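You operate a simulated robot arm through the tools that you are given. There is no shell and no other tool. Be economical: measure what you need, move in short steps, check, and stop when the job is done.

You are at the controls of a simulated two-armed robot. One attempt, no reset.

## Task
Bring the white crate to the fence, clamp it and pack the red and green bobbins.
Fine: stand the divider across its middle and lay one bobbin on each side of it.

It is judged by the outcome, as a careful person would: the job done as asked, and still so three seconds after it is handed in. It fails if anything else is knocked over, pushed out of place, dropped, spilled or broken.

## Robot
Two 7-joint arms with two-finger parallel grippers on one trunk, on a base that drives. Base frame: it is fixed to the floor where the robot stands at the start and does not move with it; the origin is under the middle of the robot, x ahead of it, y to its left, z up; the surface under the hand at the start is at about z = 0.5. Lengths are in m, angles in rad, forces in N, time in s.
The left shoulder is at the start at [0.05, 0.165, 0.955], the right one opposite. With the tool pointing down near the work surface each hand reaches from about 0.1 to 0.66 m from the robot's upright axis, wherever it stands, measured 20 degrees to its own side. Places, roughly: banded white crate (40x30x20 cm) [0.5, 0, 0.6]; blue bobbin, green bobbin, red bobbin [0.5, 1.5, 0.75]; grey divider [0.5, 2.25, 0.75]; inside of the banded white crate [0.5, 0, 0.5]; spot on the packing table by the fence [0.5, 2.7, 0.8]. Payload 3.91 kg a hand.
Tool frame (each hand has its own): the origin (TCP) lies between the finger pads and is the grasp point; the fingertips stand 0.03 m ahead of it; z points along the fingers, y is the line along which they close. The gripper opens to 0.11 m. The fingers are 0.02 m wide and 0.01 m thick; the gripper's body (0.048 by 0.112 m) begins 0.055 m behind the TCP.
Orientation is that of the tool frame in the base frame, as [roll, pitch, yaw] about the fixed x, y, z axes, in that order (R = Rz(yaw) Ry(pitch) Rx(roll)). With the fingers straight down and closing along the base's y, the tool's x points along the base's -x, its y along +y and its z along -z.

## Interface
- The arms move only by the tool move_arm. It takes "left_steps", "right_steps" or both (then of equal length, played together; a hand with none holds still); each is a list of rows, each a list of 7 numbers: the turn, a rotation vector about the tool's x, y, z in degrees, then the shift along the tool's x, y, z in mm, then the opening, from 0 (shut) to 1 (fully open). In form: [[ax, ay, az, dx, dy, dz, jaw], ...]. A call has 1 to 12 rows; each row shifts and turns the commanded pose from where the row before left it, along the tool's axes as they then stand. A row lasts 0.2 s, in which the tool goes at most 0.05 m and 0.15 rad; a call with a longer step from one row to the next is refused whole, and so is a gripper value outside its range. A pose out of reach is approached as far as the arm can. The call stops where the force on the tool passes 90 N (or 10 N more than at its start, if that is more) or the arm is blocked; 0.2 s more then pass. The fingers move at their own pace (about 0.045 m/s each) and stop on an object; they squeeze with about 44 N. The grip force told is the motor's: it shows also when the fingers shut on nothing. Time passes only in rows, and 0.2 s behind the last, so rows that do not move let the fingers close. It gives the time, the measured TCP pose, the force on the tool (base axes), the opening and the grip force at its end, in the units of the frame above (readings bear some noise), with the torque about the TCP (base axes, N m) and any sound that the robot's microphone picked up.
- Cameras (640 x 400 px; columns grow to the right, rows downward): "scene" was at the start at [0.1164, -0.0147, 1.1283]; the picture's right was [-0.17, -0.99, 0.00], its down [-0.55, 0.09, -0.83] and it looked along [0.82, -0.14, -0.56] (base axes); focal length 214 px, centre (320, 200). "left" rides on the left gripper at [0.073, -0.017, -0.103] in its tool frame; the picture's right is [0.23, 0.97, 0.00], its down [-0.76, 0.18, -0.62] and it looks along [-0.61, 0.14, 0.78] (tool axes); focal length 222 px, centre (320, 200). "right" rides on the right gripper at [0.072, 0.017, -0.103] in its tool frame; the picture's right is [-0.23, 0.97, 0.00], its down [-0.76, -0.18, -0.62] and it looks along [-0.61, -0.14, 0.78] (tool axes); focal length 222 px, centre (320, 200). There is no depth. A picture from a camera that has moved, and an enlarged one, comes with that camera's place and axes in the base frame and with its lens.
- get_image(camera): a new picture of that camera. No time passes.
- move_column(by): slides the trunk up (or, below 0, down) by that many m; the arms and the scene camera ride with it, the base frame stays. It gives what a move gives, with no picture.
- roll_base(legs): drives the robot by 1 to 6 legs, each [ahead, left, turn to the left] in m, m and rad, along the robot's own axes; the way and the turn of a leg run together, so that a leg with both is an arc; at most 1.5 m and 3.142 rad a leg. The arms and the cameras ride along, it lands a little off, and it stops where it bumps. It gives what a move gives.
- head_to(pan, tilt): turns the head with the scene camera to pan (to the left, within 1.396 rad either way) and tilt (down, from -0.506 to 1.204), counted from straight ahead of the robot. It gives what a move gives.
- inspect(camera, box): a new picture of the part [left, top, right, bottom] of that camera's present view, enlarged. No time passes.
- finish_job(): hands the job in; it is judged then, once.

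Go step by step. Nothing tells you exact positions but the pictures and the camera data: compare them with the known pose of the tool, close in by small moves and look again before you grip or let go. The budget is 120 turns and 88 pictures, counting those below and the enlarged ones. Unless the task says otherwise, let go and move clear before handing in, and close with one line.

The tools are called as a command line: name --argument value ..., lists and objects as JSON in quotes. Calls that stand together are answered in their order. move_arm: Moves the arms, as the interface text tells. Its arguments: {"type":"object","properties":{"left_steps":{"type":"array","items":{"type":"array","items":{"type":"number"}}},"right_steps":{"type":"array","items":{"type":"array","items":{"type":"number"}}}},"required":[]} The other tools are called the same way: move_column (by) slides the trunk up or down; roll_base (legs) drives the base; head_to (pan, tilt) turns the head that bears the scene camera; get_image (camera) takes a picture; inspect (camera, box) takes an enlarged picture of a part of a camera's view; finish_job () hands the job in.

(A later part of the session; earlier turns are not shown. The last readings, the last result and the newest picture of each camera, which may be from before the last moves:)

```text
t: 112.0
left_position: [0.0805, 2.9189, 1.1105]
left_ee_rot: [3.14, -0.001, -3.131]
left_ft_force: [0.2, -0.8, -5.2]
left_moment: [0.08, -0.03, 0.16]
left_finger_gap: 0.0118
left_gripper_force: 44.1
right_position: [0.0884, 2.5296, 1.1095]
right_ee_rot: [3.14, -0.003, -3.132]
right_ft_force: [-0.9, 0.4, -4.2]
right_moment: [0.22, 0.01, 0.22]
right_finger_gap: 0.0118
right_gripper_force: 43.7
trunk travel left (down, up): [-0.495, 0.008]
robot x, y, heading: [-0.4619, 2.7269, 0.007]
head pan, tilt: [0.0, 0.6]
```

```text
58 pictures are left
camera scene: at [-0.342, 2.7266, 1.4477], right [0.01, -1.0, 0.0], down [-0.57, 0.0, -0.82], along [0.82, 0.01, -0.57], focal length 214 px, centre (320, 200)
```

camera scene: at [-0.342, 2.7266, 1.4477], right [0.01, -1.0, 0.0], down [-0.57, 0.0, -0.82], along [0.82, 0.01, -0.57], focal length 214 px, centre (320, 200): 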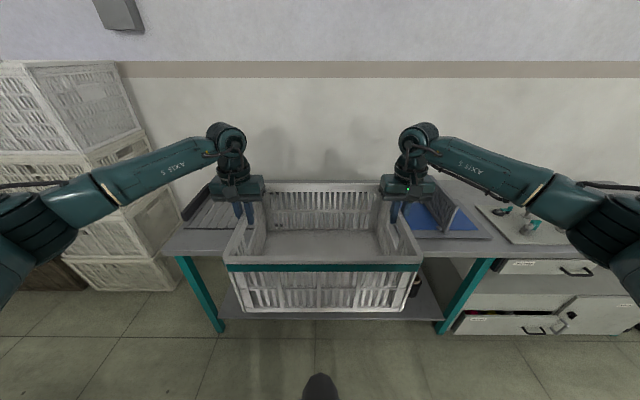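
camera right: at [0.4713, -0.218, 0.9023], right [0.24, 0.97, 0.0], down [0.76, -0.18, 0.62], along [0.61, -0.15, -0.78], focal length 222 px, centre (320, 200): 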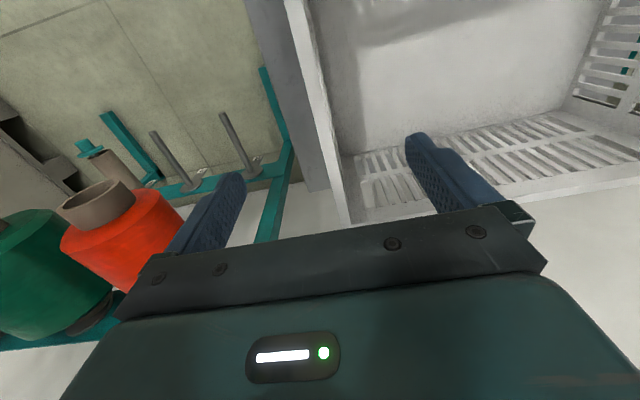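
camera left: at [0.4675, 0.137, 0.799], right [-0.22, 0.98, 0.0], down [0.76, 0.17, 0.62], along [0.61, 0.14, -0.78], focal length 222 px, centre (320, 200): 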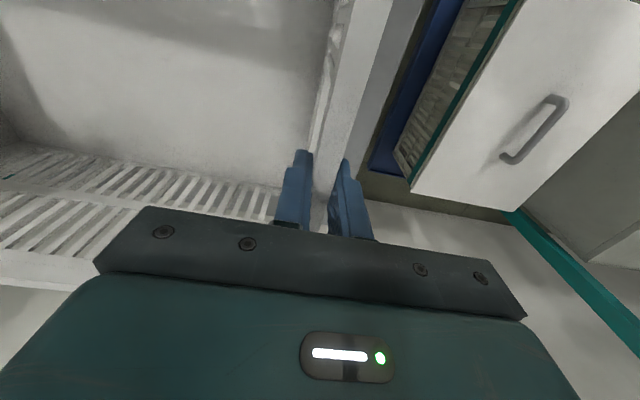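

The crate is in front of the spot, clear above the clamp bar. I'll drive in, shifting slightly right and squaring up.

roll_base --legs '[[0.0, -0.045, -0.02], [0.33, 0, 0]]'

head_to --pan 0 --tilt 0.9

get_image --camera "scene"

get_image --camera "left"

get_image --camera "right"

```text
t: 114.9
left_position: [0.4126, 2.8621, 1.1104]
left_ee_rot: [3.139, -0.002, 3.138]
left_ft_force: [0.8, -0.5, -5.1]
left_moment: [0.09, -0.01, 0.15]
left_finger_gap: 0.0119
left_gripper_force: 43.9
right_position: [0.4135, 2.4733, 1.1094]
right_ee_rot: [3.142, -0.002, 3.135]
right_ft_force: [-1.2, 1.0, -3.4]
right_moment: [0.24, 0.0, 0.21]
right_finger_gap: 0.0118
right_gripper_force: 44.0
trunk travel left (down, up): [-0.495, 0.008]
robot x, y, heading: [-0.1294, 2.6786, -0.007]
head pan, tilt: [0.0, 0.6]
```

```text
t: 115.7
left_position: [0.412, 2.8626, 1.1104]
left_ee_rot: [3.141, 0.001, 3.139]
left_ft_force: [0.2, -0.8, -4.6]
left_moment: [0.0, -0.03, 0.15]
left_finger_gap: 0.0122
left_gripper_force: 44.5
right_position: [0.4113, 2.4732, 1.1099]
right_ee_rot: [3.141, -0.001, 3.138]
right_ft_force: [-0.7, -0.5, -3.5]
right_moment: [0.16, -0.01, 0.12]
right_finger_gap: 0.0119
right_gripper_force: 44.1
trunk travel left (down, up): [-0.495, 0.008]
robot x, y, heading: [-0.1334, 2.6765, -0.006]
head pan, tilt: [0.0, 0.901]
```

```text
57 pictures are left
camera scene: at [-0.0263, 2.6767, 1.423], right [-0.01, -1.0, 0.0], down [-0.78, 0.01, -0.62], along [0.62, 0.0, -0.78], focal length 214 px, centre (320, 200)
```

scene: 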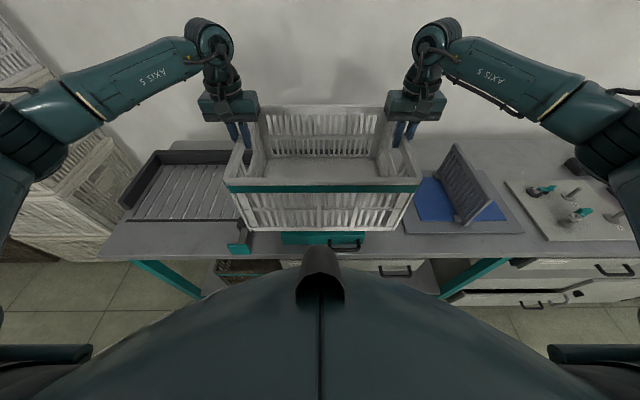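

```text
56 pictures are left
camera left: at [0.3394, 2.8465, 1.2141], right [-0.22, 0.97, 0.0], down [0.76, 0.17, 0.62], along [0.61, 0.14, -0.78], focal length 222 px, centre (320, 200)
```

left: 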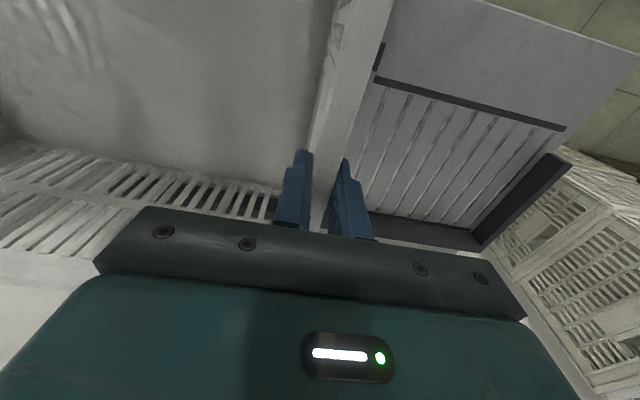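

```text
55 pictures are left
camera right: at [0.341, 2.492, 1.2126], right [0.23, 0.97, 0.0], down [0.76, -0.18, 0.62], along [0.6, -0.14, -0.78], focal length 222 px, centre (320, 200)
```

right: 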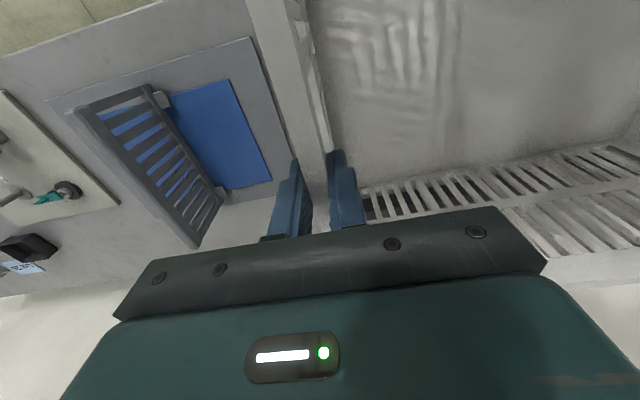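

Crate aligned with the bar, centred at y≈2.67. I'll move it ahead over the bar and lower to just above the table.

move_arm --left_steps '[[0, 0, 0, -20, 0, 0, 0], [0, 0, 0, -20, 0, 0, 0], [0, 0, 0, -20, 0, 0, 0], [0, 0, 0, -18, 0, 0, 0], [0, 0, 0, 0, 0, 20, 0], [0, 0, 0, 0, 0, 20, 0], [0, 0, 0, 0, 0, 20, 0], [0, 0, 0, 0, 0, 20, 0], [0, 0, 0, 0, 0, 15, 0]]' --right_steps '[[0, 0, 0, -20, 0, 0, 0], [0, 0, 0, -20, 0, 0, 0], [0, 0, 0, -20, 0, 0, 0], [0, 0, 0, -18, 0, 0, 0], [0, 0, 0, 0, 0, 20, 0], [0, 0, 0, 0, 0, 20, 0], [0, 0, 0, 0, 0, 20, 0], [0, 0, 0, 0, 0, 20, 0], [0, 0, 0, 0, 0, 15, 0]]'

get_image --camera "scene"

```text
t: 117.7
left_position: [0.4913, 2.8611, 1.0175]
left_ee_rot: [3.14, 0.001, 3.136]
left_ft_force: [-1.4, -7.3, -7.0]
left_moment: [0.51, -0.63, -0.05]
left_finger_gap: 0.0116
left_gripper_force: 44.1
right_position: [0.4904, 2.4739, 1.0149]
right_ee_rot: [3.138, -0.002, 3.137]
right_ft_force: [0.1, 7.0, -2.3]
right_moment: [0.37, 0.63, -0.28]
right_finger_gap: 0.0118
right_gripper_force: 43.8
trunk travel left (down, up): [-0.495, 0.008]
robot x, y, heading: [-0.1307, 2.6767, -0.008]
head pan, tilt: [0.0, 0.901]
```

```text
54 pictures are left
camera scene: at [-0.0259, 2.6768, 1.4229], right [-0.01, -1.0, 0.0], down [-0.78, 0.01, -0.62], along [0.62, 0.0, -0.78], focal length 214 px, centre (320, 200)
```

scene: 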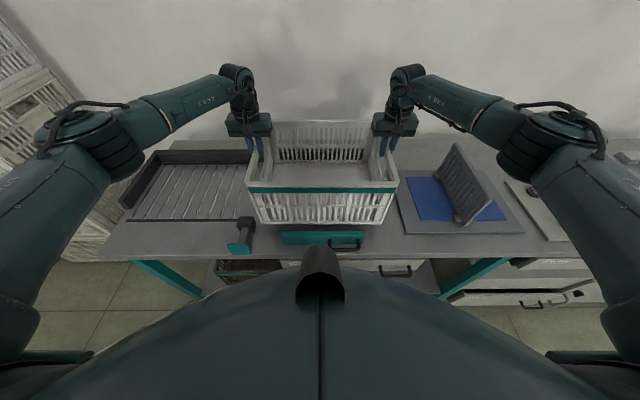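

Nothing touched so far. I'll lower the last bit gently until it rests.

move_arm --left_steps '[[0, 0, 0, 0, 0, 5, 0], [0, 0, 0, 0, 0, 5, 0], [0, 0, 0, 0, 0, 4, 0], [0, 0, 0, 0, 0, 4, 0]]' --right_steps '[[0, 0, 0, 0, 0, 5, 0], [0, 0, 0, 0, 0, 5, 0], [0, 0, 0, 0, 0, 4, 0], [0, 0, 0, 0, 0, 4, 0]]'

```text
t: 118.7
left_position: [0.4903, 2.8614, 0.9982]
left_ee_rot: [-3.142, 0.0, 3.137]
left_ft_force: [1.5, -10.8, -5.0]
left_moment: [0.14, 0.25, 0.26]
left_finger_gap: 0.0118
left_gripper_force: 43.9
right_position: [0.4908, 2.4747, 0.9973]
right_ee_rot: [3.14, -0.002, 3.138]
right_ft_force: [-1.0, 9.8, -3.0]
right_moment: [0.06, -0.22, 0.08]
right_finger_gap: 0.0119
right_gripper_force: 43.6
trunk travel left (down, up): [-0.495, 0.008]
robot x, y, heading: [-0.1316, 2.6751, -0.011]
head pan, tilt: [0.0, 0.901]
```

Still hanging free; a few millimetres more.

move_arm --left_steps '[[0, 0, 0, 0, 0, 3, 0], [0, 0, 0, 0, 0, 3, 0]]' --right_steps '[[0, 0, 0, 0, 0, 3, 0], [0, 0, 0, 0, 0, 3, 0]]'

```text
t: 119.3
left_position: [0.49, 2.8625, 0.9913]
left_ee_rot: [-3.14, 0.0, 3.138]
left_ft_force: [1.0, -10.8, -4.0]
left_moment: [-0.17, 0.42, 0.15]
left_finger_gap: 0.0117
left_gripper_force: 44.0
right_position: [0.4908, 2.4736, 0.991]
right_ee_rot: [3.14, 0.0, 3.138]
right_ft_force: [-0.9, 11.5, -5.2]
right_moment: [-0.19, -0.44, 0.04]
right_finger_gap: 0.0116
right_gripper_force: 44.2
trunk travel left (down, up): [-0.495, 0.008]
robot x, y, heading: [-0.1341, 2.6742, -0.002]
head pan, tilt: [0.0, 0.901]
```

move_arm --left_steps '[[0, 0, 0, 0, 0, 3, 0], [0, 0, 0, 0, 0, 3, 0], [0, 0, 0, 0, 0, 3, 0]]' --right_steps '[[0, 0, 0, 0, 0, 3, 0], [0, 0, 0, 0, 0, 3, 0], [0, 0, 0, 0, 0, 3, 0]]'

inspect --camera "scene" --box '[200, 100, 440, 260]'

```text
t: 120.1
left_position: [0.4903, 2.8626, 0.9819]
left_ee_rot: [3.141, -0.001, 3.134]
left_ft_force: [-1.2, -9.2, -5.5]
left_moment: [-0.07, -0.33, -0.22]
left_finger_gap: 0.0118
left_gripper_force: 44.2
right_position: [0.4899, 2.4736, 0.9827]
right_ee_rot: [3.139, -0.004, 3.136]
right_ft_force: [0.8, 9.5, -3.7]
right_moment: [0.36, 0.27, -0.19]
right_finger_gap: 0.0119
right_gripper_force: 43.8
trunk travel left (down, up): [-0.495, 0.008]
robot x, y, heading: [-0.1339, 2.6784, -0.009]
head pan, tilt: [0.0, 0.901]
```

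```text
2.50 times, centred on (320, 180) of scene
camera zoom: at [-0.026, 2.6767, 1.4229], right [-0.01, -1.0, 0.0], down [-0.78, 0.01, -0.62], along [0.62, 0.0, -0.78], focal length 536 px, centre (320, 250)
```

zoom: 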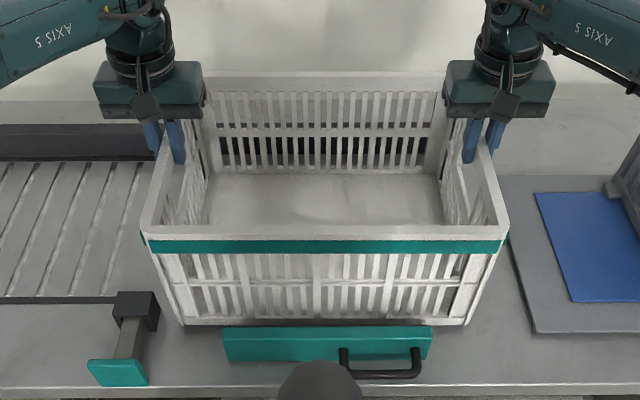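

Looks almost down; continuing in small steps.

move_arm --left_steps '[[0, 0, 0, 0, 0, 3, 0], [0, 0, 0, 0, 0, 3, 0], [0, 0, 0, 0, 0, 3, 0]]' --right_steps '[[0, 0, 0, 0, 0, 3, 0], [0, 0, 0, 0, 0, 3, 0], [0, 0, 0, 0, 0, 3, 0]]'

move_arm --left_steps '[[0, 0, 0, 0, 0, 3, 0], [0, 0, 0, 0, 0, 3, 0], [0, 0, 0, 0, 0, 3, 0]]' --right_steps '[[0, 0, 0, 0, 0, 3, 0], [0, 0, 0, 0, 0, 3, 0], [0, 0, 0, 0, 0, 3, 0]]'

```text
t: 120.9
left_position: [0.4885, 2.8625, 0.9764]
left_ee_rot: [-3.141, 0.002, 3.139]
left_ft_force: [2.7, -7.3, 0.3]
left_moment: [-0.1, 0.68, 0.11]
left_finger_gap: 0.0117
left_gripper_force: 44.5
right_position: [0.4908, 2.4749, 0.9757]
right_ee_rot: [3.141, 0.004, 3.137]
right_ft_force: [-0.2, 9.0, 13.5]
right_moment: [-0.17, 1.35, 0.16]
right_finger_gap: 0.012
right_gripper_force: 44.7
trunk travel left (down, up): [-0.495, 0.008]
robot x, y, heading: [-0.1307, 2.6799, -0.005]
head pan, tilt: [0.0, 0.901]
```

```text
t: 121.7
left_position: [0.4887, 2.8627, 0.9757]
left_ee_rot: [-3.141, 0.017, 3.138]
left_ft_force: [5.5, -1.9, 37.7]
left_moment: [0.36, 0.08, -0.11]
left_finger_gap: 0.012
left_gripper_force: 43.7
right_position: [0.4893, 2.4747, 0.976]
right_ee_rot: [3.138, 0.02, 3.136]
right_ft_force: [12.1, 7.9, 35.6]
right_moment: [-0.47, 0.08, 0.26]
right_finger_gap: 0.0121
right_gripper_force: 43.7
trunk travel left (down, up): [-0.495, 0.008]
robot x, y, heading: [-0.1347, 2.6795, -0.005]
head pan, tilt: [0.0, 0.901]
```

The crate rests on the table (surface ≈0.78). I'll unload slightly and slide it toward the fence.

move_arm --left_steps '[[0, 0, 0, 0, 0, -6, 0], [0, 0, 0, -4, 0, 0, 0], [0, 0, 0, -4, 0, 0, 0], [0, 0, 0, -4, 0, 0, 0], [0, 0, 0, -4, 0, 0, 0]]' --right_steps '[[0, 0, 0, 0, 0, -6, 0], [0, 0, 0, -4, 0, 0, 0], [0, 0, 0, -4, 0, 0, 0], [0, 0, 0, -4, 0, 0, 0], [0, 0, 0, -4, 0, 0, 0]]'

inspect --camera "scene" --box '[200, 100, 440, 260]'

```text
t: 122.9
left_position: [0.5023, 2.8612, 0.974]
left_ee_rot: [3.139, 0.004, 3.137]
left_ft_force: [-1.3, -3.7, 11.2]
left_moment: [-0.19, 1.16, 0.29]
left_finger_gap: 0.0119
left_gripper_force: 44.3
right_position: [0.503, 2.4735, 0.9742]
right_ee_rot: [-3.14, 0.002, 3.136]
right_ft_force: [-10.5, 2.6, 23.0]
right_moment: [0.15, 0.35, 0.29]
right_finger_gap: 0.012
right_gripper_force: 44.0
trunk travel left (down, up): [-0.495, 0.008]
robot x, y, heading: [-0.1314, 2.6757, -0.01]
head pan, tilt: [0.0, 0.901]
```

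```text
2.50 times, centred on (320, 180) of scene
camera zoom: at [-0.0326, 2.6769, 1.4235], right [-0.01, -1.0, 0.0], down [-0.78, 0.01, -0.62], along [0.62, 0.0, -0.78], focal length 536 px, centre (320, 250)
```

zoom: 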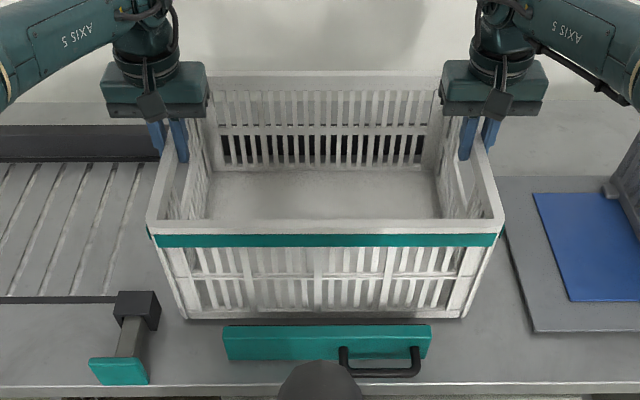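

move_arm --left_steps '[[0, 0, 0, -4, 0, -1, 0], [0, 0, 0, -4, 0, 0, 0], [0, 0, 0, -4, 0, 0, 0], [0, 0, 0, -4, 0, 0, 0]]' --right_steps '[[0, 0, 0, -4, 0, -2, 0], [0, 0, 0, -4, 0, 0, 0], [0, 0, 0, -4, 0, 0, 0], [0, 0, 0, -4, 0, 0, 0]]'

inspect --camera "scene" --box '[200, 100, 440, 260]'

```text
t: 123.9
left_position: [0.5153, 2.8618, 0.9737]
left_ee_rot: [-3.141, 0.004, 3.138]
left_ft_force: [-7.1, -5.2, 8.2]
left_moment: [0.12, -0.04, -0.31]
left_finger_gap: 0.0119
left_gripper_force: 44.1
left hand out of reach, approached as far as the arm can: row 4
right_position: [0.5138, 2.4744, 0.9748]
right_ee_rot: [3.14, 0.003, 3.137]
right_ft_force: [-3.1, 7.8, 12.5]
right_moment: [-0.3, -0.49, -0.78]
right_finger_gap: 0.012
right_gripper_force: 43.2
right hand out of reach, approached as far as the arm can: row 3
trunk travel left (down, up): [-0.495, 0.008]
robot x, y, heading: [-0.13, 2.6767, -0.006]
head pan, tilt: [0.0, 0.901]
```

```text
2.50 times, centred on (320, 180) of scene
camera zoom: at [-0.031, 2.6774, 1.4233], right [-0.01, -1.0, 0.0], down [-0.78, 0.01, -0.62], along [0.62, 0.0, -0.78], focal length 536 px, centre (320, 250)
```

zoom: 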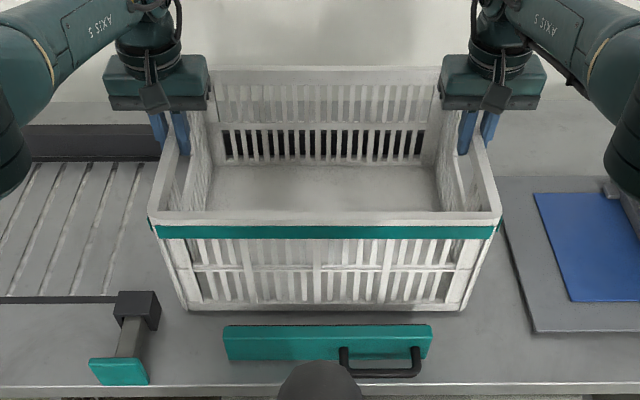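

The arms are at full reach with about 2 cm left to the fence. I'll move the base ahead 2 cm with the crate held.

roll_base --legs '[[0.018, 0, 0]]'

inspect --camera "scene" --box '[200, 100, 440, 260]'

```text
t: 124.7
left_position: [0.5346, 2.8598, 0.9738]
left_ee_rot: [-3.14, 0.003, 3.134]
left_ft_force: [3.8, -11.3, 11.3]
left_moment: [0.15, 0.99, -0.31]
left_finger_gap: 0.0117
left_gripper_force: 43.9
right_position: [0.5346, 2.4733, 0.9746]
right_ee_rot: [3.14, 0.003, 3.139]
right_ft_force: [10.8, 9.9, 17.5]
right_moment: [-0.24, 0.76, -0.57]
right_finger_gap: 0.0117
right_gripper_force: 44.0
trunk travel left (down, up): [-0.495, 0.008]
robot x, y, heading: [-0.1107, 2.679, -0.01]
head pan, tilt: [0.0, 0.901]
```

```text
2.50 times, centred on (320, 180) of scene
camera zoom: at [-0.0106, 2.6768, 1.4233], right [-0.01, -1.0, 0.0], down [-0.78, 0.01, -0.62], along [0.62, 0.0, -0.78], focal length 536 px, centre (320, 250)
```

zoom: 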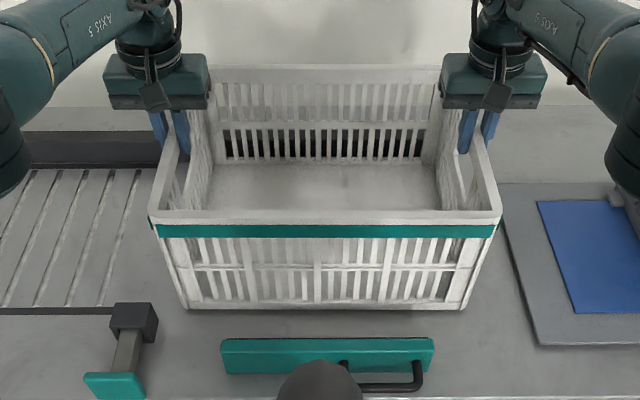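

roll_base --legs '[[0.012, 0, 0]]'

```text
t: 125.4
left_position: [0.5459, 2.8608, 0.9745]
left_ee_rot: [-3.14, -0.001, 3.133]
left_ft_force: [-17.8, -2.4, 6.8]
left_moment: [0.08, 1.05, 0.16]
left_finger_gap: 0.012
left_gripper_force: 43.9
right_position: [0.5458, 2.4723, 0.975]
right_ee_rot: [3.141, 0.006, 3.139]
right_ft_force: [0.5, -1.2, 0.0]
right_moment: [-0.38, 0.69, -0.09]
right_finger_gap: 0.0117
right_gripper_force: 44.1
trunk travel left (down, up): [-0.495, 0.008]
robot x, y, heading: [-0.1034, 2.678, -0.005]
head pan, tilt: [0.0, 0.901]
```

roll_base --legs '[[0.006, 0, 0]]'

inspect --camera "left" --box '[200, 80, 520, 280]'

```text
t: 126.1
left_position: [0.5468, 2.8596, 0.9756]
left_ee_rot: [-3.14, -0.007, 3.135]
left_ft_force: [-31.4, -3.5, 11.1]
left_moment: [-0.02, 1.0, 0.77]
left_finger_gap: 0.0119
left_gripper_force: 44.1
right_position: [0.5485, 2.4722, 0.9765]
right_ee_rot: [-3.141, 0.006, 3.138]
right_ft_force: [-5.1, -3.0, 0.1]
right_moment: [-0.2, 1.48, 0.44]
right_finger_gap: 0.0118
right_gripper_force: 44.1
trunk travel left (down, up): [-0.495, 0.008]
robot x, y, heading: [-0.0962, 2.6752, -0.008]
head pan, tilt: [0.0, 0.901]
```

```text
2.00 times, centred on (360, 180) of left
camera zoom: at [0.4759, 2.8441, 1.0799], right [-0.22, 0.98, 0.0], down [0.77, 0.17, 0.62], along [0.6, 0.14, -0.79], focal length 444 px, centre (240, 240)
```

zoom: 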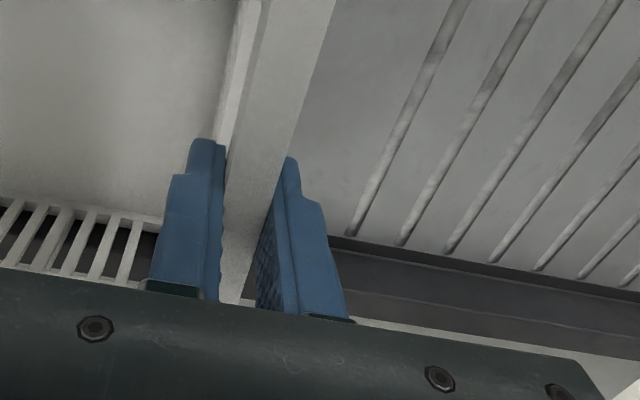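

The crate has met the fence. I'll release both hands and lift clear.

move_arm --left_steps '[[0, 0, 0, 0, 0, 0, 1], [0, 0, 0, 0, 0, 0, 1], [0, 0, 0, 0, 0, 0, 1], [0, 0, 0, 0, 0, 0, 1], [0, 0, 0, 0, 0, 0, 1], [0, 0, 0, 0, 0, 0, 1], [0, 0, 0, 0, 0, -40, 1], [0, 0, 0, 0, 0, -40, 1], [0, 0, 0, 0, 0, -40, 1]]' --right_steps '[[0, 0, 0, 0, 0, 0, 1], [0, 0, 0, 0, 0, 0, 1], [0, 0, 0, 0, 0, 0, 1], [0, 0, 0, 0, 0, 0, 1], [0, 0, 0, 0, 0, 0, 1], [0, 0, 0, 0, 0, 0, 1], [0, 0, 0, 0, 0, -40, 1], [0, 0, 0, 0, 0, -40, 1], [0, 0, 0, 0, 0, -40, 1]]'

get_image --camera "scene"

```text
t: 128.1
left_position: [0.5508, 2.8615, 1.0939]
left_ee_rot: [-3.141, -0.014, 3.137]
left_ft_force: [-0.5, 0.5, 0.3]
left_moment: [0.0, -0.02, 0.02]
left_finger_gap: 0.1099
left_gripper_force: 0.1
right_position: [0.5533, 2.4701, 1.0934]
right_ee_rot: [-3.141, 0.002, 3.138]
right_ft_force: [0.0, -1.0, 0.1]
right_moment: [0.01, -0.05, -0.01]
right_finger_gap: 0.1101
right_gripper_force: 0.1
trunk travel left (down, up): [-0.495, 0.008]
robot x, y, heading: [-0.0936, 2.6776, -0.004]
head pan, tilt: [0.0, 0.901]
```

```text
48 pictures are left
camera scene: at [0.0075, 2.6765, 1.423], right [-0.01, -1.0, 0.0], down [-0.78, 0.01, -0.62], along [0.62, 0.0, -0.78], focal length 214 px, centre (320, 200)
```

scene: 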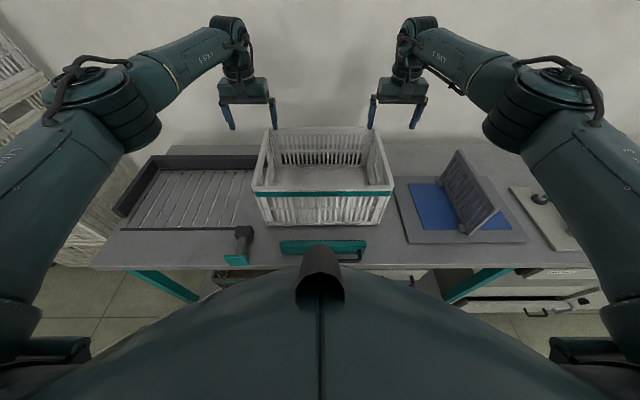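

The crate stands against the fence. Next I bring the closed left hand in front of the clamp bar's middle, to push it against the crate.

move_arm --left_steps '[[0, 0, 0, 37.5, -22.5, 0, 0], [0, 0, 0, 37.5, -22.5, 0, 0], [0, 0, 0, 37.5, -22.5, 0, 0], [0, 0, 0, 37.5, -22.5, 0, 0], [0, 0, 0, 37.5, -22.5, 0, 0], [0, 0, 0, 37.5, -22.5, 0, 0], [0, 0, 0, 37.5, -22.5, 0, 0], [0, 0, 0, 37.5, -22.5, 0, 0], [0, 0, 0, 0, 0, 30, 0], [0, 0, 0, 0, 0, 30, 0], [0, 0, 0, 0, 0, 30, 0], [0, 0, 0, 0, 0, 30, 0]]'

get_image --camera "left"

get_image --camera "scene"

```text
t: 130.7
left_position: [0.25, 2.6837, 0.9762]
left_ee_rot: [-3.139, -0.013, 3.134]
left_ft_force: [0.0, -0.7, 0.0]
left_moment: [0.02, 0.0, -0.03]
left_finger_gap: 0.0003
left_gripper_force: 38.1
right_position: [0.5546, 2.4707, 1.0929]
right_ee_rot: [3.141, -0.002, 3.137]
right_ft_force: [0.6, -0.2, 0.3]
right_moment: [0.0, 0.03, -0.01]
right_finger_gap: 0.11
right_gripper_force: 0.1
trunk travel left (down, up): [-0.495, 0.008]
robot x, y, heading: [-0.0969, 2.6777, -0.008]
head pan, tilt: [0.0, 0.901]
```

```text
47 pictures are left
camera left: at [0.1784, 2.6681, 1.0799], right [-0.22, 0.98, 0.0], down [0.77, 0.17, 0.61], along [0.6, 0.14, -0.79], focal length 222 px, centre (320, 200)
```

left: 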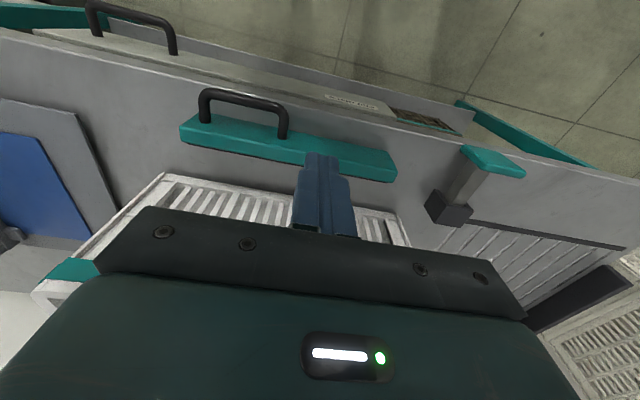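

```text
46 pictures are left
camera scene: at [0.0086, 2.6764, 1.423], right [-0.01, -1.0, 0.0], down [-0.78, 0.01, -0.62], along [0.62, 0.0, -0.78], focal length 214 px, centre (320, 200)
```

scene: 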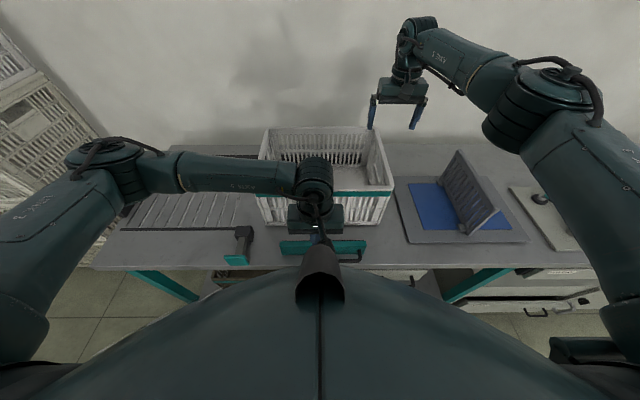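

The fingers sit just left of the handle and in front of the bar. I'll lower to bar height, then push gently.

move_arm --left_steps '[[0, 0, 0, 0, 0, 30, 0], [0, 0, 0, 0, 0, 30, 0], [0, 0, 0, 0, 0, 30, 0], [0, 0, 0, 0, 0, 30, 0], [0, 0, 0, 0, 0, 28, 0], [0, 0, 0, -10, 0, 0, 0], [0, 0, 0, -10, 0, 0, 0], [0, 0, 0, -8, 0, 0, 0]]'

get_image --camera "left"

```text
t: 132.5
left_position: [0.276, 2.6829, 0.8288]
left_ee_rot: [-3.142, -0.015, 3.135]
left_ft_force: [1.1, 0.5, -0.6]
left_moment: [-0.02, 0.0, -0.01]
left_finger_gap: 0.0
left_gripper_force: 37.8
right_position: [0.5541, 2.4685, 1.093]
right_ee_rot: [3.141, 0.001, 3.138]
right_ft_force: [0.9, -0.5, 0.7]
right_moment: [-0.03, -0.02, -0.01]
right_finger_gap: 0.1098
right_gripper_force: 0.0
trunk travel left (down, up): [-0.495, 0.008]
robot x, y, heading: [-0.0951, 2.6764, -0.006]
head pan, tilt: [0.0, 0.901]
```

```text
45 pictures are left
camera left: at [0.2043, 2.6667, 0.9333], right [-0.22, 0.98, 0.0], down [0.77, 0.17, 0.61], along [0.6, 0.14, -0.79], focal length 222 px, centre (320, 200)
```

left: 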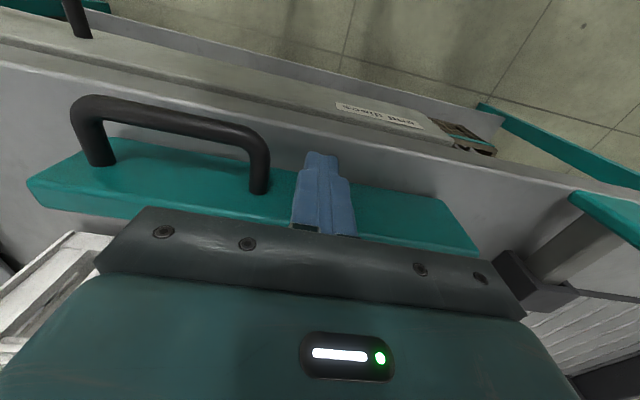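

Fingers are in front of the bar face. Pushing forward.

move_arm --left_steps '[[0, 0, 0, -8, 0, 0, 0], [0, 0, 0, -8, 0, 0, 0], [0, 0, 0, -8, 0, 0, 0], [0, 0, 0, -8, 0, 0, 0]]'

inspect --camera "scene" --box '[200, 100, 440, 280]'

```text
t: 133.5
left_position: [0.307, 2.6809, 0.8293]
left_ee_rot: [-3.139, -0.014, 3.134]
left_ft_force: [-3.7, -0.5, -2.2]
left_moment: [-0.04, -0.03, 0.08]
left_finger_gap: 0.0
left_gripper_force: 36.9
right_position: [0.554, 2.47, 1.0916]
right_ee_rot: [3.142, 0.0, 3.138]
right_ft_force: [-0.6, -0.4, -0.1]
right_moment: [0.02, 0.02, -0.03]
right_finger_gap: 0.1099
right_gripper_force: 0.1
trunk travel left (down, up): [-0.495, 0.008]
robot x, y, heading: [-0.0931, 2.6755, -0.007]
head pan, tilt: [0.0, 0.901]
```

```text
2.22 times, centred on (320, 190) of scene
camera zoom: at [0.0084, 2.6764, 1.423], right [-0.01, -1.0, 0.0], down [-0.78, 0.01, -0.62], along [0.62, 0.0, -0.78], focal length 477 px, centre (320, 222)
```

zoom: 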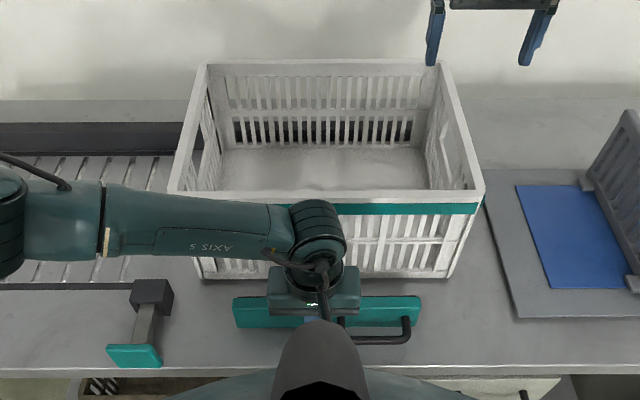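

The bar slides straight. Continue until it meets the crate.

move_arm --left_steps '[[0, 0, 0, -7, 0, 0, 0], [0, 0, 0, -7, 0, 0, 0], [0, 0, 0, -7, 0, 0, 0], [0, 0, 0, -6, 0, 0, 0], [0, 0, 0, -5, 0, 0, 0]]'

inspect --camera "scene" --box '[200, 100, 440, 280]'

```text
t: 134.7
left_position: [0.3392, 2.6805, 0.8278]
left_ee_rot: [-3.14, -0.014, 3.134]
left_ft_force: [-3.3, -1.1, 1.6]
left_moment: [0.05, -0.05, 0.05]
left_finger_gap: 0.0
left_gripper_force: 37.7
right_position: [0.5525, 2.4689, 1.0927]
right_ee_rot: [3.141, 0.0, 3.138]
right_ft_force: [0.6, -0.4, 0.6]
right_moment: [0.04, 0.02, -0.01]
right_finger_gap: 0.1101
right_gripper_force: 0.2
trunk travel left (down, up): [-0.495, 0.008]
robot x, y, heading: [-0.0947, 2.6748, -0.001]
head pan, tilt: [0.0, 0.901]
```

```text
2.22 times, centred on (320, 190) of scene
camera zoom: at [0.0081, 2.6763, 1.423], right [-0.01, -1.0, 0.0], down [-0.78, 0.01, -0.62], along [0.62, 0.0, -0.78], focal length 477 px, centre (320, 222)
```

zoom: 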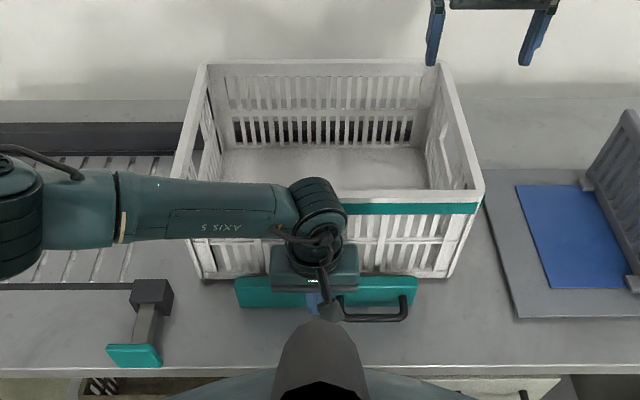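

The bar slides freely. To keep the hand body clear of the crate rim I'll tilt it back, then push the last bit.

move_arm --left_steps '[[0, -7, 0, 4, 0, 0, 0], [0, -7, 0, 4, 0, 0, 0], [0, -7, 0, 4, 0, 0, 0]]'

move_arm --left_steps '[[0, 0, 0, -6, 0, 2, 0], [0, 0, 0, -6, 0, 2, 0], [0, 0, 0, -6, 0, 2, 0]]'

inspect --camera "scene" --box '[200, 100, 440, 280]'

```text
t: 135.5
left_position: [0.3279, 2.682, 0.8263]
left_ee_rot: [-3.14, 0.354, 3.139]
left_ft_force: [-0.2, -0.3, 0.0]
left_moment: [0.04, -0.03, -0.04]
left_finger_gap: 0.0
left_gripper_force: 37.4
right_position: [0.5534, 2.4698, 1.093]
right_ee_rot: [-3.14, 0.0, 3.138]
right_ft_force: [-0.3, -0.2, 0.5]
right_moment: [-0.01, -0.01, 0.0]
right_finger_gap: 0.11
right_gripper_force: 0.1
trunk travel left (down, up): [-0.495, 0.008]
robot x, y, heading: [-0.0965, 2.68, -0.005]
head pan, tilt: [0.0, 0.901]
```

```text
t: 136.3
left_position: [0.3462, 2.6811, 0.827]
left_ee_rot: [-3.14, 0.351, 3.135]
left_ft_force: [-3.9, 0.2, -2.5]
left_moment: [0.08, 0.18, -0.01]
left_finger_gap: 0.0
left_gripper_force: 37.5
right_position: [0.5539, 2.4698, 1.0929]
right_ee_rot: [-3.141, -0.001, 3.139]
right_ft_force: [0.4, 0.2, 0.4]
right_moment: [-0.02, 0.03, 0.03]
right_finger_gap: 0.1097
right_gripper_force: 0.0
trunk travel left (down, up): [-0.495, 0.008]
robot x, y, heading: [-0.0945, 2.6762, -0.007]
head pan, tilt: [0.0, 0.901]
```

```text
2.22 times, centred on (320, 190) of scene
camera zoom: at [0.0083, 2.6765, 1.423], right [-0.01, -1.0, 0.0], down [-0.78, 0.01, -0.62], along [0.62, 0.0, -0.78], focal length 477 px, centre (320, 222)
```

zoom: 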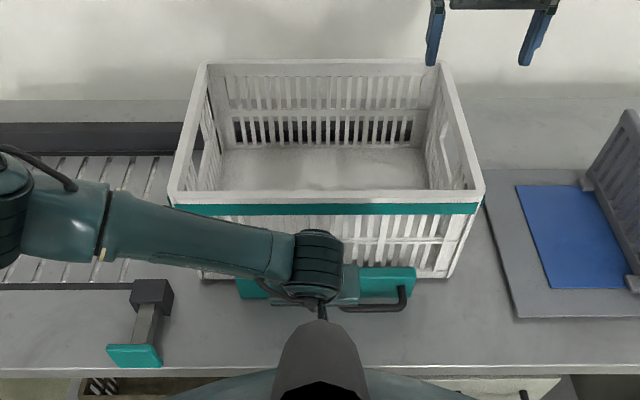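

move_arm --left_steps '[[0, 0, 0, -4, 0, 1.3, 0], [0, 0, 0, -4, 0, 1.3, 0], [0, 0, 0, -4, 0, 1.3, 0], [0, 0, 0, -4, 0, 1.3, 0]]'

```text
t: 137.3
left_position: [0.3535, 2.6806, 0.8263]
left_ee_rot: [-3.139, 0.338, 3.135]
left_ft_force: [-45.5, 14.1, 13.3]
left_moment: [0.58, 0.87, 0.29]
left_finger_gap: 0.0001
left_gripper_force: 37.5
right_position: [0.5505, 2.4711, 1.0956]
right_ee_rot: [-3.14, 0.006, 3.139]
right_ft_force: [0.3, 0.0, 0.5]
right_moment: [-0.04, -0.03, -0.01]
right_finger_gap: 0.1099
right_gripper_force: 0.0
trunk travel left (down, up): [-0.495, 0.008]
robot x, y, heading: [-0.0948, 2.6809, -0.011]
head pan, tilt: [0.0, 0.901]
```

The bar is pressing the crate (45 N). I'll press slightly more, then look.

move_arm --left_steps '[[0, 0, 0, -3, 0, 1, 0], [0, 0, 0, 0, 0, 0, 0], [0, 0, 0, 0, 0, 0, 0]]'

get_image --camera "scene"

get_image --camera "left"

```text
t: 138.1
left_position: [0.3524, 2.6816, 0.8274]
left_ee_rot: [-3.135, 0.333, 3.133]
left_ft_force: [-57.3, 17.5, 18.0]
left_moment: [0.45, 1.11, 0.35]
left_finger_gap: 0.0
left_gripper_force: 37.9
right_position: [0.5485, 2.4713, 1.0958]
right_ee_rot: [-3.14, 0.006, 3.137]
right_ft_force: [0.6, -0.3, 0.4]
right_moment: [0.02, 0.0, -0.01]
right_finger_gap: 0.1101
right_gripper_force: 0.1
trunk travel left (down, up): [-0.495, 0.008]
robot x, y, heading: [-0.0911, 2.6781, -0.01]
head pan, tilt: [0.0, 0.901]
```

```text
41 pictures are left
camera scene: at [0.0015, 2.6781, 1.4237], right [-0.01, -1.0, 0.0], down [-0.78, 0.0, -0.63], along [0.63, -0.01, -0.78], focal length 214 px, centre (320, 200)
```

scene: 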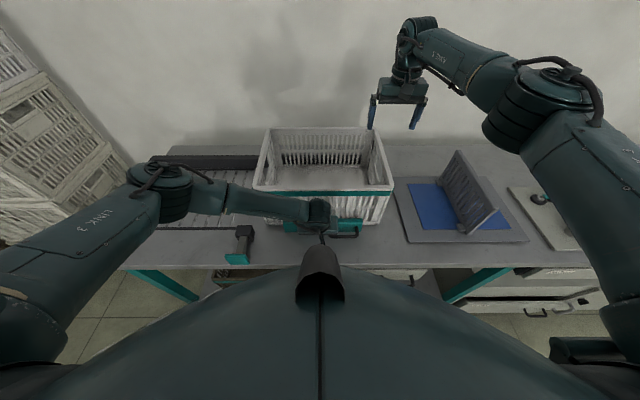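

```text
40 pictures are left
camera left: at [0.2508, 2.6658, 0.9011], right [-0.21, 0.98, -0.08], down [0.52, 0.18, 0.84], along [0.83, 0.13, -0.54], focal length 222 px, centre (320, 200)
```

left: 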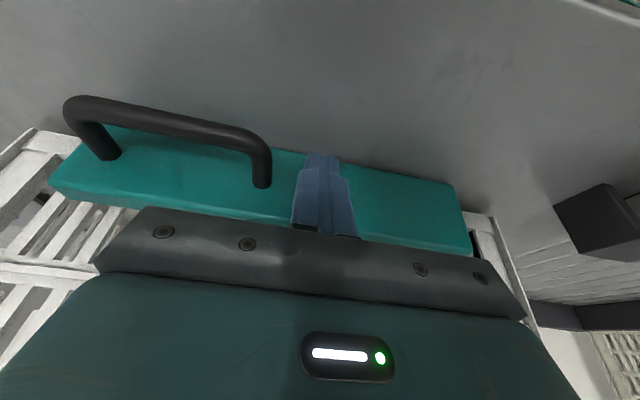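

The bar is seated against the crate. Before trusting it, I'll back the left hand off and look closely at the bar and the nearby teal plunger.

move_arm --left_steps '[[0, 0, 0, 15, 0, 0, 0], [0, 0, 0, 15, 0, -5, 0], [0, 7, 0, 0, 0, -30, 0], [0, 7, 0, 0, 0, -35, 0], [0, 7, 0, 0, 20, -35, 0], [0, 0, 0, 10, 35, -30, 0], [0, 0, 0, 10, 35, 0, 0], [0, 0, 0, 10, 35, 0, 0], [0, 0, 0, 10, 30, 0, 0]]'

get_image --camera "left"

inspect --camera "scene" --box '[200, 100, 440, 280]'

```text
t: 140.1
left_position: [0.2759, 2.8371, 0.9501]
left_ee_rot: [-3.14, -0.014, 3.134]
left_ft_force: [0.5, 0.9, 0.4]
left_moment: [-0.05, 0.0, 0.0]
left_finger_gap: 0.0
left_gripper_force: 37.9
right_position: [0.5529, 2.4705, 1.0928]
right_ee_rot: [-3.141, 0.0, 3.138]
right_ft_force: [-0.1, 0.1, -0.2]
right_moment: [0.01, 0.02, -0.03]
right_finger_gap: 0.11
right_gripper_force: 0.1
trunk travel left (down, up): [-0.495, 0.008]
robot x, y, heading: [-0.0966, 2.6761, -0.008]
head pan, tilt: [0.0, 0.901]
```

```text
39 pictures are left
camera left: at [0.2045, 2.8221, 1.0541], right [-0.22, 0.98, 0.0], down [0.77, 0.17, 0.61], along [0.6, 0.14, -0.79], focal length 222 px, centre (320, 200)
```

left: 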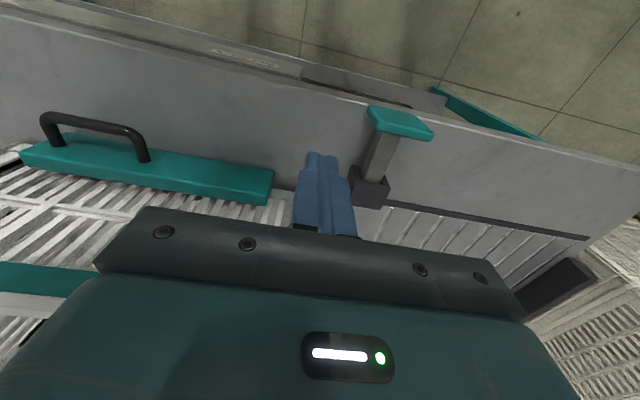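

```text
2.22 times, centred on (320, 190) of scene
camera zoom: at [0.0082, 2.6771, 1.423], right [-0.01, -1.0, 0.0], down [-0.78, 0.01, -0.62], along [0.62, 0.0, -0.78], focal length 477 px, centre (320, 222)
```

zoom: 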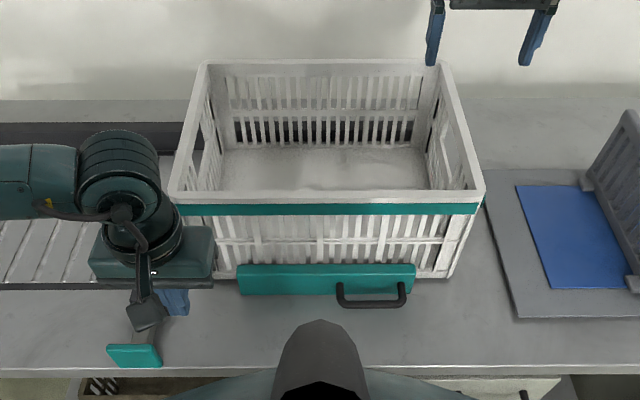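

inspect --camera "left" --box '[260, 80, 500, 230]'

```text
2.67 times, centred on (380, 155) of left
camera zoom: at [0.2045, 2.8221, 1.0541], right [-0.22, 0.98, 0.0], down [0.77, 0.17, 0.61], along [0.6, 0.14, -0.79], focal length 592 px, centre (160, 320)
```

zoom: 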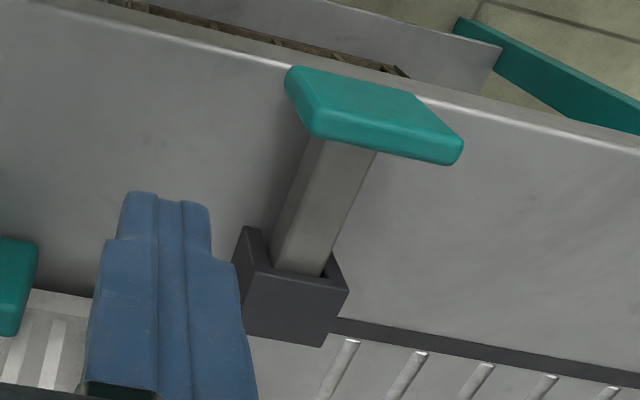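

The teal T-piece is a push plunger whose rod enters a sleeve – likely the clamp's lock, since the jaw slid freely. I'll bring the closed left fingers in front of it.

move_arm --left_steps '[[0, 0, 0, 20, 29, 0, 0], [0, 0, 0, 20, 29, 0, 0], [0, 0, 0, 22, 30, 0, 0], [0, 0, 0, 0, 0, 30, 0], [0, 0, 0, 0, 0, 30, 0], [0, 0, 0, 0, 0, 30, 0], [0, 0, 0, 0, 0, 27, 0]]'

get_image --camera "left"

```text
t: 141.7
left_position: [0.2125, 2.9276, 0.8319]
left_ee_rot: [-3.14, -0.015, 3.135]
left_ft_force: [0.1, -0.6, 0.1]
left_moment: [-0.01, 0.03, 0.01]
left_finger_gap: 0.0002
left_gripper_force: 37.8
right_position: [0.5534, 2.4696, 1.0928]
right_ee_rot: [3.141, 0.0, 3.136]
right_ft_force: [0.8, -0.5, 0.2]
right_moment: [0.02, -0.01, -0.01]
right_finger_gap: 0.11
right_gripper_force: 0.0
trunk travel left (down, up): [-0.495, 0.008]
robot x, y, heading: [-0.0956, 2.6805, -0.004]
head pan, tilt: [0.0, 0.901]
```

```text
36 pictures are left
camera left: at [0.1404, 2.9115, 0.937], right [-0.22, 0.98, 0.0], down [0.77, 0.17, 0.61], along [0.6, 0.14, -0.79], focal length 222 px, centre (320, 200)
```

left: 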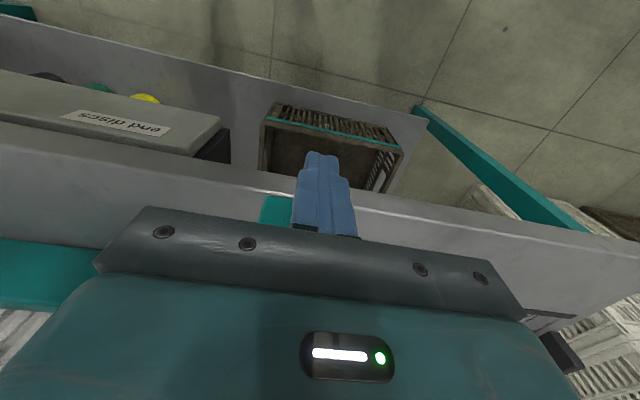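

move_arm --left_steps '[[0, 0, 0, -15, -7, 0, 0], [0, 0, 0, -10, 0, 0, 0], [0, 0, 0, -5, 0, 0, 0], [0, 0, 0, -5, 0, 0, 0], [0, 0, 0, -5, 0, 0, 0]]'

inspect --camera "scene" --box '[160, 140, 400, 290]'

```text
t: 142.9
left_position: [0.2522, 2.9185, 0.832]
left_ee_rot: [-3.14, -0.015, 3.135]
left_ft_force: [-2.7, -1.4, -1.5]
left_moment: [-0.03, 0.0, 0.03]
left_finger_gap: 0.0
left_gripper_force: 37.8
right_position: [0.5544, 2.469, 1.0936]
right_ee_rot: [-3.141, -0.001, 3.139]
right_ft_force: [-0.6, -0.1, -0.9]
right_moment: [-0.02, 0.01, 0.01]
right_finger_gap: 0.11
right_gripper_force: 0.0
trunk travel left (down, up): [-0.495, 0.008]
robot x, y, heading: [-0.0982, 2.6746, -0.008]
head pan, tilt: [0.0, 0.901]
```

```text
2.67 times, centred on (280, 215) of scene
camera zoom: at [0.0085, 2.6764, 1.423], right [-0.01, -1.0, 0.0], down [-0.78, 0.01, -0.62], along [0.62, 0.0, -0.78], focal length 572 px, centre (427, 160)
```

zoom: 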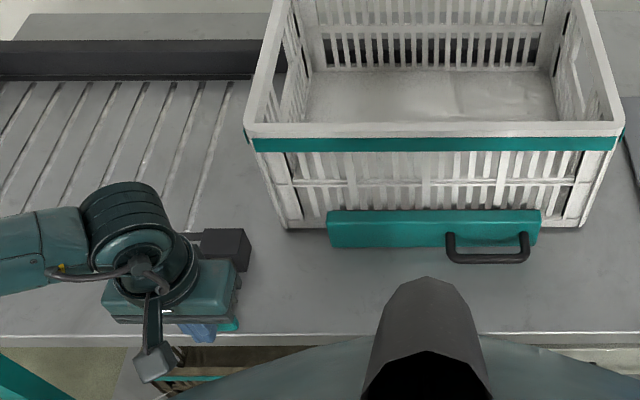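

move_arm --left_steps '[[0, 0, 0, -5, 0, 0, 0], [0, 0, 0, -5, 0, 0, 0]]'

```text
t: 143.5
left_position: [0.2629, 2.9179, 0.8322]
left_ee_rot: [-3.138, -0.016, 3.135]
left_ft_force: [-1.3, -1.1, -1.6]
left_moment: [-0.02, 0.02, 0.03]
left_finger_gap: 0.0
left_gripper_force: 37.6
right_position: [0.5537, 2.4694, 1.0918]
right_ee_rot: [-3.14, 0.0, 3.138]
right_ft_force: [-1.0, 0.0, -1.2]
right_moment: [-0.02, -0.01, 0.01]
right_finger_gap: 0.1099
right_gripper_force: 0.0
trunk travel left (down, up): [-0.495, 0.008]
robot x, y, heading: [-0.0974, 2.6788, -0.008]
head pan, tilt: [0.0, 0.901]
```

It slides lightly, so it is a working plunger. I'll push it home until it stops.

move_arm --left_steps '[[0, 0, 0, -6, 0, 0, 0], [0, 0, 0, -6, 0, 0, 0], [0, 0, 0, -6, 0, 0, 0], [0, 0, 0, -6, 0, 0, 0]]'

inspect --camera "scene" --box '[160, 140, 400, 290]'

```text
t: 144.5
left_position: [0.2874, 2.9181, 0.8329]
left_ee_rot: [-3.14, -0.013, 3.138]
left_ft_force: [-2.3, 1.3, 0.3]
left_moment: [-0.03, -0.01, 0.06]
left_finger_gap: 0.0
left_gripper_force: 37.2
right_position: [0.5527, 2.4701, 1.0924]
right_ee_rot: [-3.141, 0.0, 3.139]
right_ft_force: [0.4, 0.6, -0.4]
right_moment: [0.01, 0.0, 0.02]
right_finger_gap: 0.1099
right_gripper_force: 0.0
trunk travel left (down, up): [-0.495, 0.008]
robot x, y, heading: [-0.0977, 2.6788, -0.008]
head pan, tilt: [0.0, 0.901]
```

```text
2.67 times, centred on (280, 215) of scene
camera zoom: at [0.0084, 2.6765, 1.423], right [-0.01, -1.0, 0.0], down [-0.78, 0.01, -0.62], along [0.62, 0.0, -0.78], focal length 572 px, centre (427, 160)
```

zoom: 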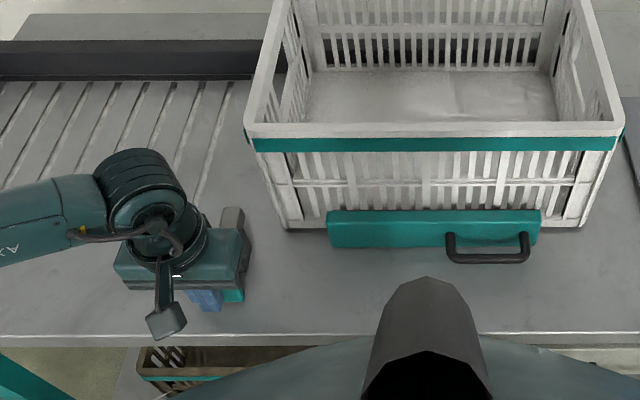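

The rod emerges on the far side of its sleeve. I'll push on to its stop and listen for a click.

move_arm --left_steps '[[0, 0, 0, -5, 0, 0, 0], [0, 0, 0, -5, 0, 0, 0], [0, 0, 0, -5, 0, 0, 0], [0, 0, 0, -5, 0, 0, 0]]'

```text
t: 145.5
left_position: [0.3075, 2.9172, 0.8325]
left_ee_rot: [-3.141, -0.014, 3.135]
left_ft_force: [-1.4, -0.1, 0.2]
left_moment: [0.01, 0.0, 0.03]
left_finger_gap: 0.0
left_gripper_force: 37.8
right_position: [0.5533, 2.4689, 1.0934]
right_ee_rot: [3.14, 0.001, 3.137]
right_ft_force: [-0.6, -0.1, 0.2]
right_moment: [-0.03, -0.01, -0.01]
right_finger_gap: 0.11
right_gripper_force: 0.0
trunk travel left (down, up): [-0.495, 0.008]
robot x, y, heading: [-0.0906, 2.6774, -0.008]
head pan, tilt: [0.0, 0.901]
```

inspect --camera "scene" --box '[160, 140, 400, 290]'

get_image --camera "left"

```text
2.67 times, centred on (280, 215) of scene
camera zoom: at [0.0083, 2.6763, 1.423], right [-0.01, -1.0, 0.0], down [-0.78, 0.01, -0.62], along [0.62, 0.0, -0.78], focal length 572 px, centre (427, 160)
```

zoom: 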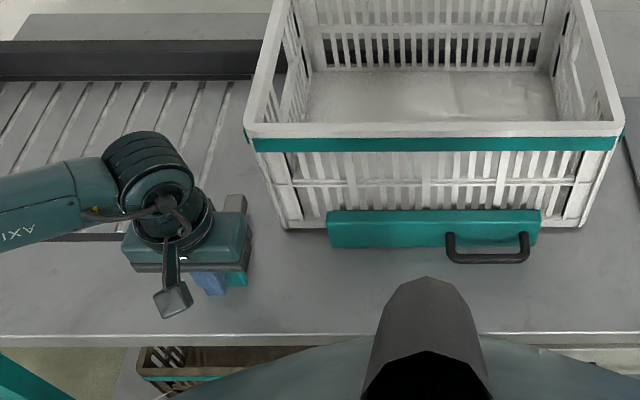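

```text
32 pictures are left
camera left: at [0.2359, 2.9018, 0.9368], right [-0.22, 0.98, 0.0], down [0.77, 0.17, 0.61], along [0.6, 0.14, -0.79], focal length 222 px, centre (320, 200)
```

left: 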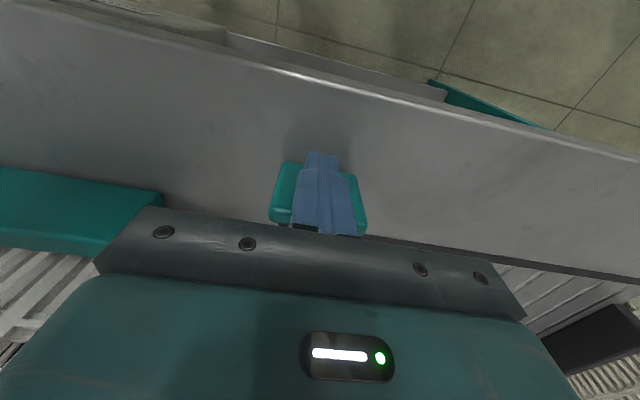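

move_arm --left_steps '[[0, 0, 0, -4, 0, 0, 0], [0, 0, 0, -4, 0, 0, 0], [0, 0, 0, -4, 0, 0, 0], [0, 0, 0, -4, 0, 0, 0]]'

```text
t: 146.5
left_position: [0.3084, 2.9158, 0.832]
left_ee_rot: [3.138, -0.039, 3.136]
left_ft_force: [-66.9, 3.6, 23.5]
left_moment: [0.09, -1.09, 0.53]
left_finger_gap: 0.0
left_gripper_force: 38.2
right_position: [0.5468, 2.4704, 1.0969]
right_ee_rot: [3.139, 0.008, 3.139]
right_ft_force: [-0.5, -0.8, -0.4]
right_moment: [0.01, 0.02, -0.05]
right_finger_gap: 0.1099
right_gripper_force: 0.0
trunk travel left (down, up): [-0.495, 0.008]
robot x, y, heading: [-0.0989, 2.6791, -0.005]
head pan, tilt: [0.0, 0.901]
```

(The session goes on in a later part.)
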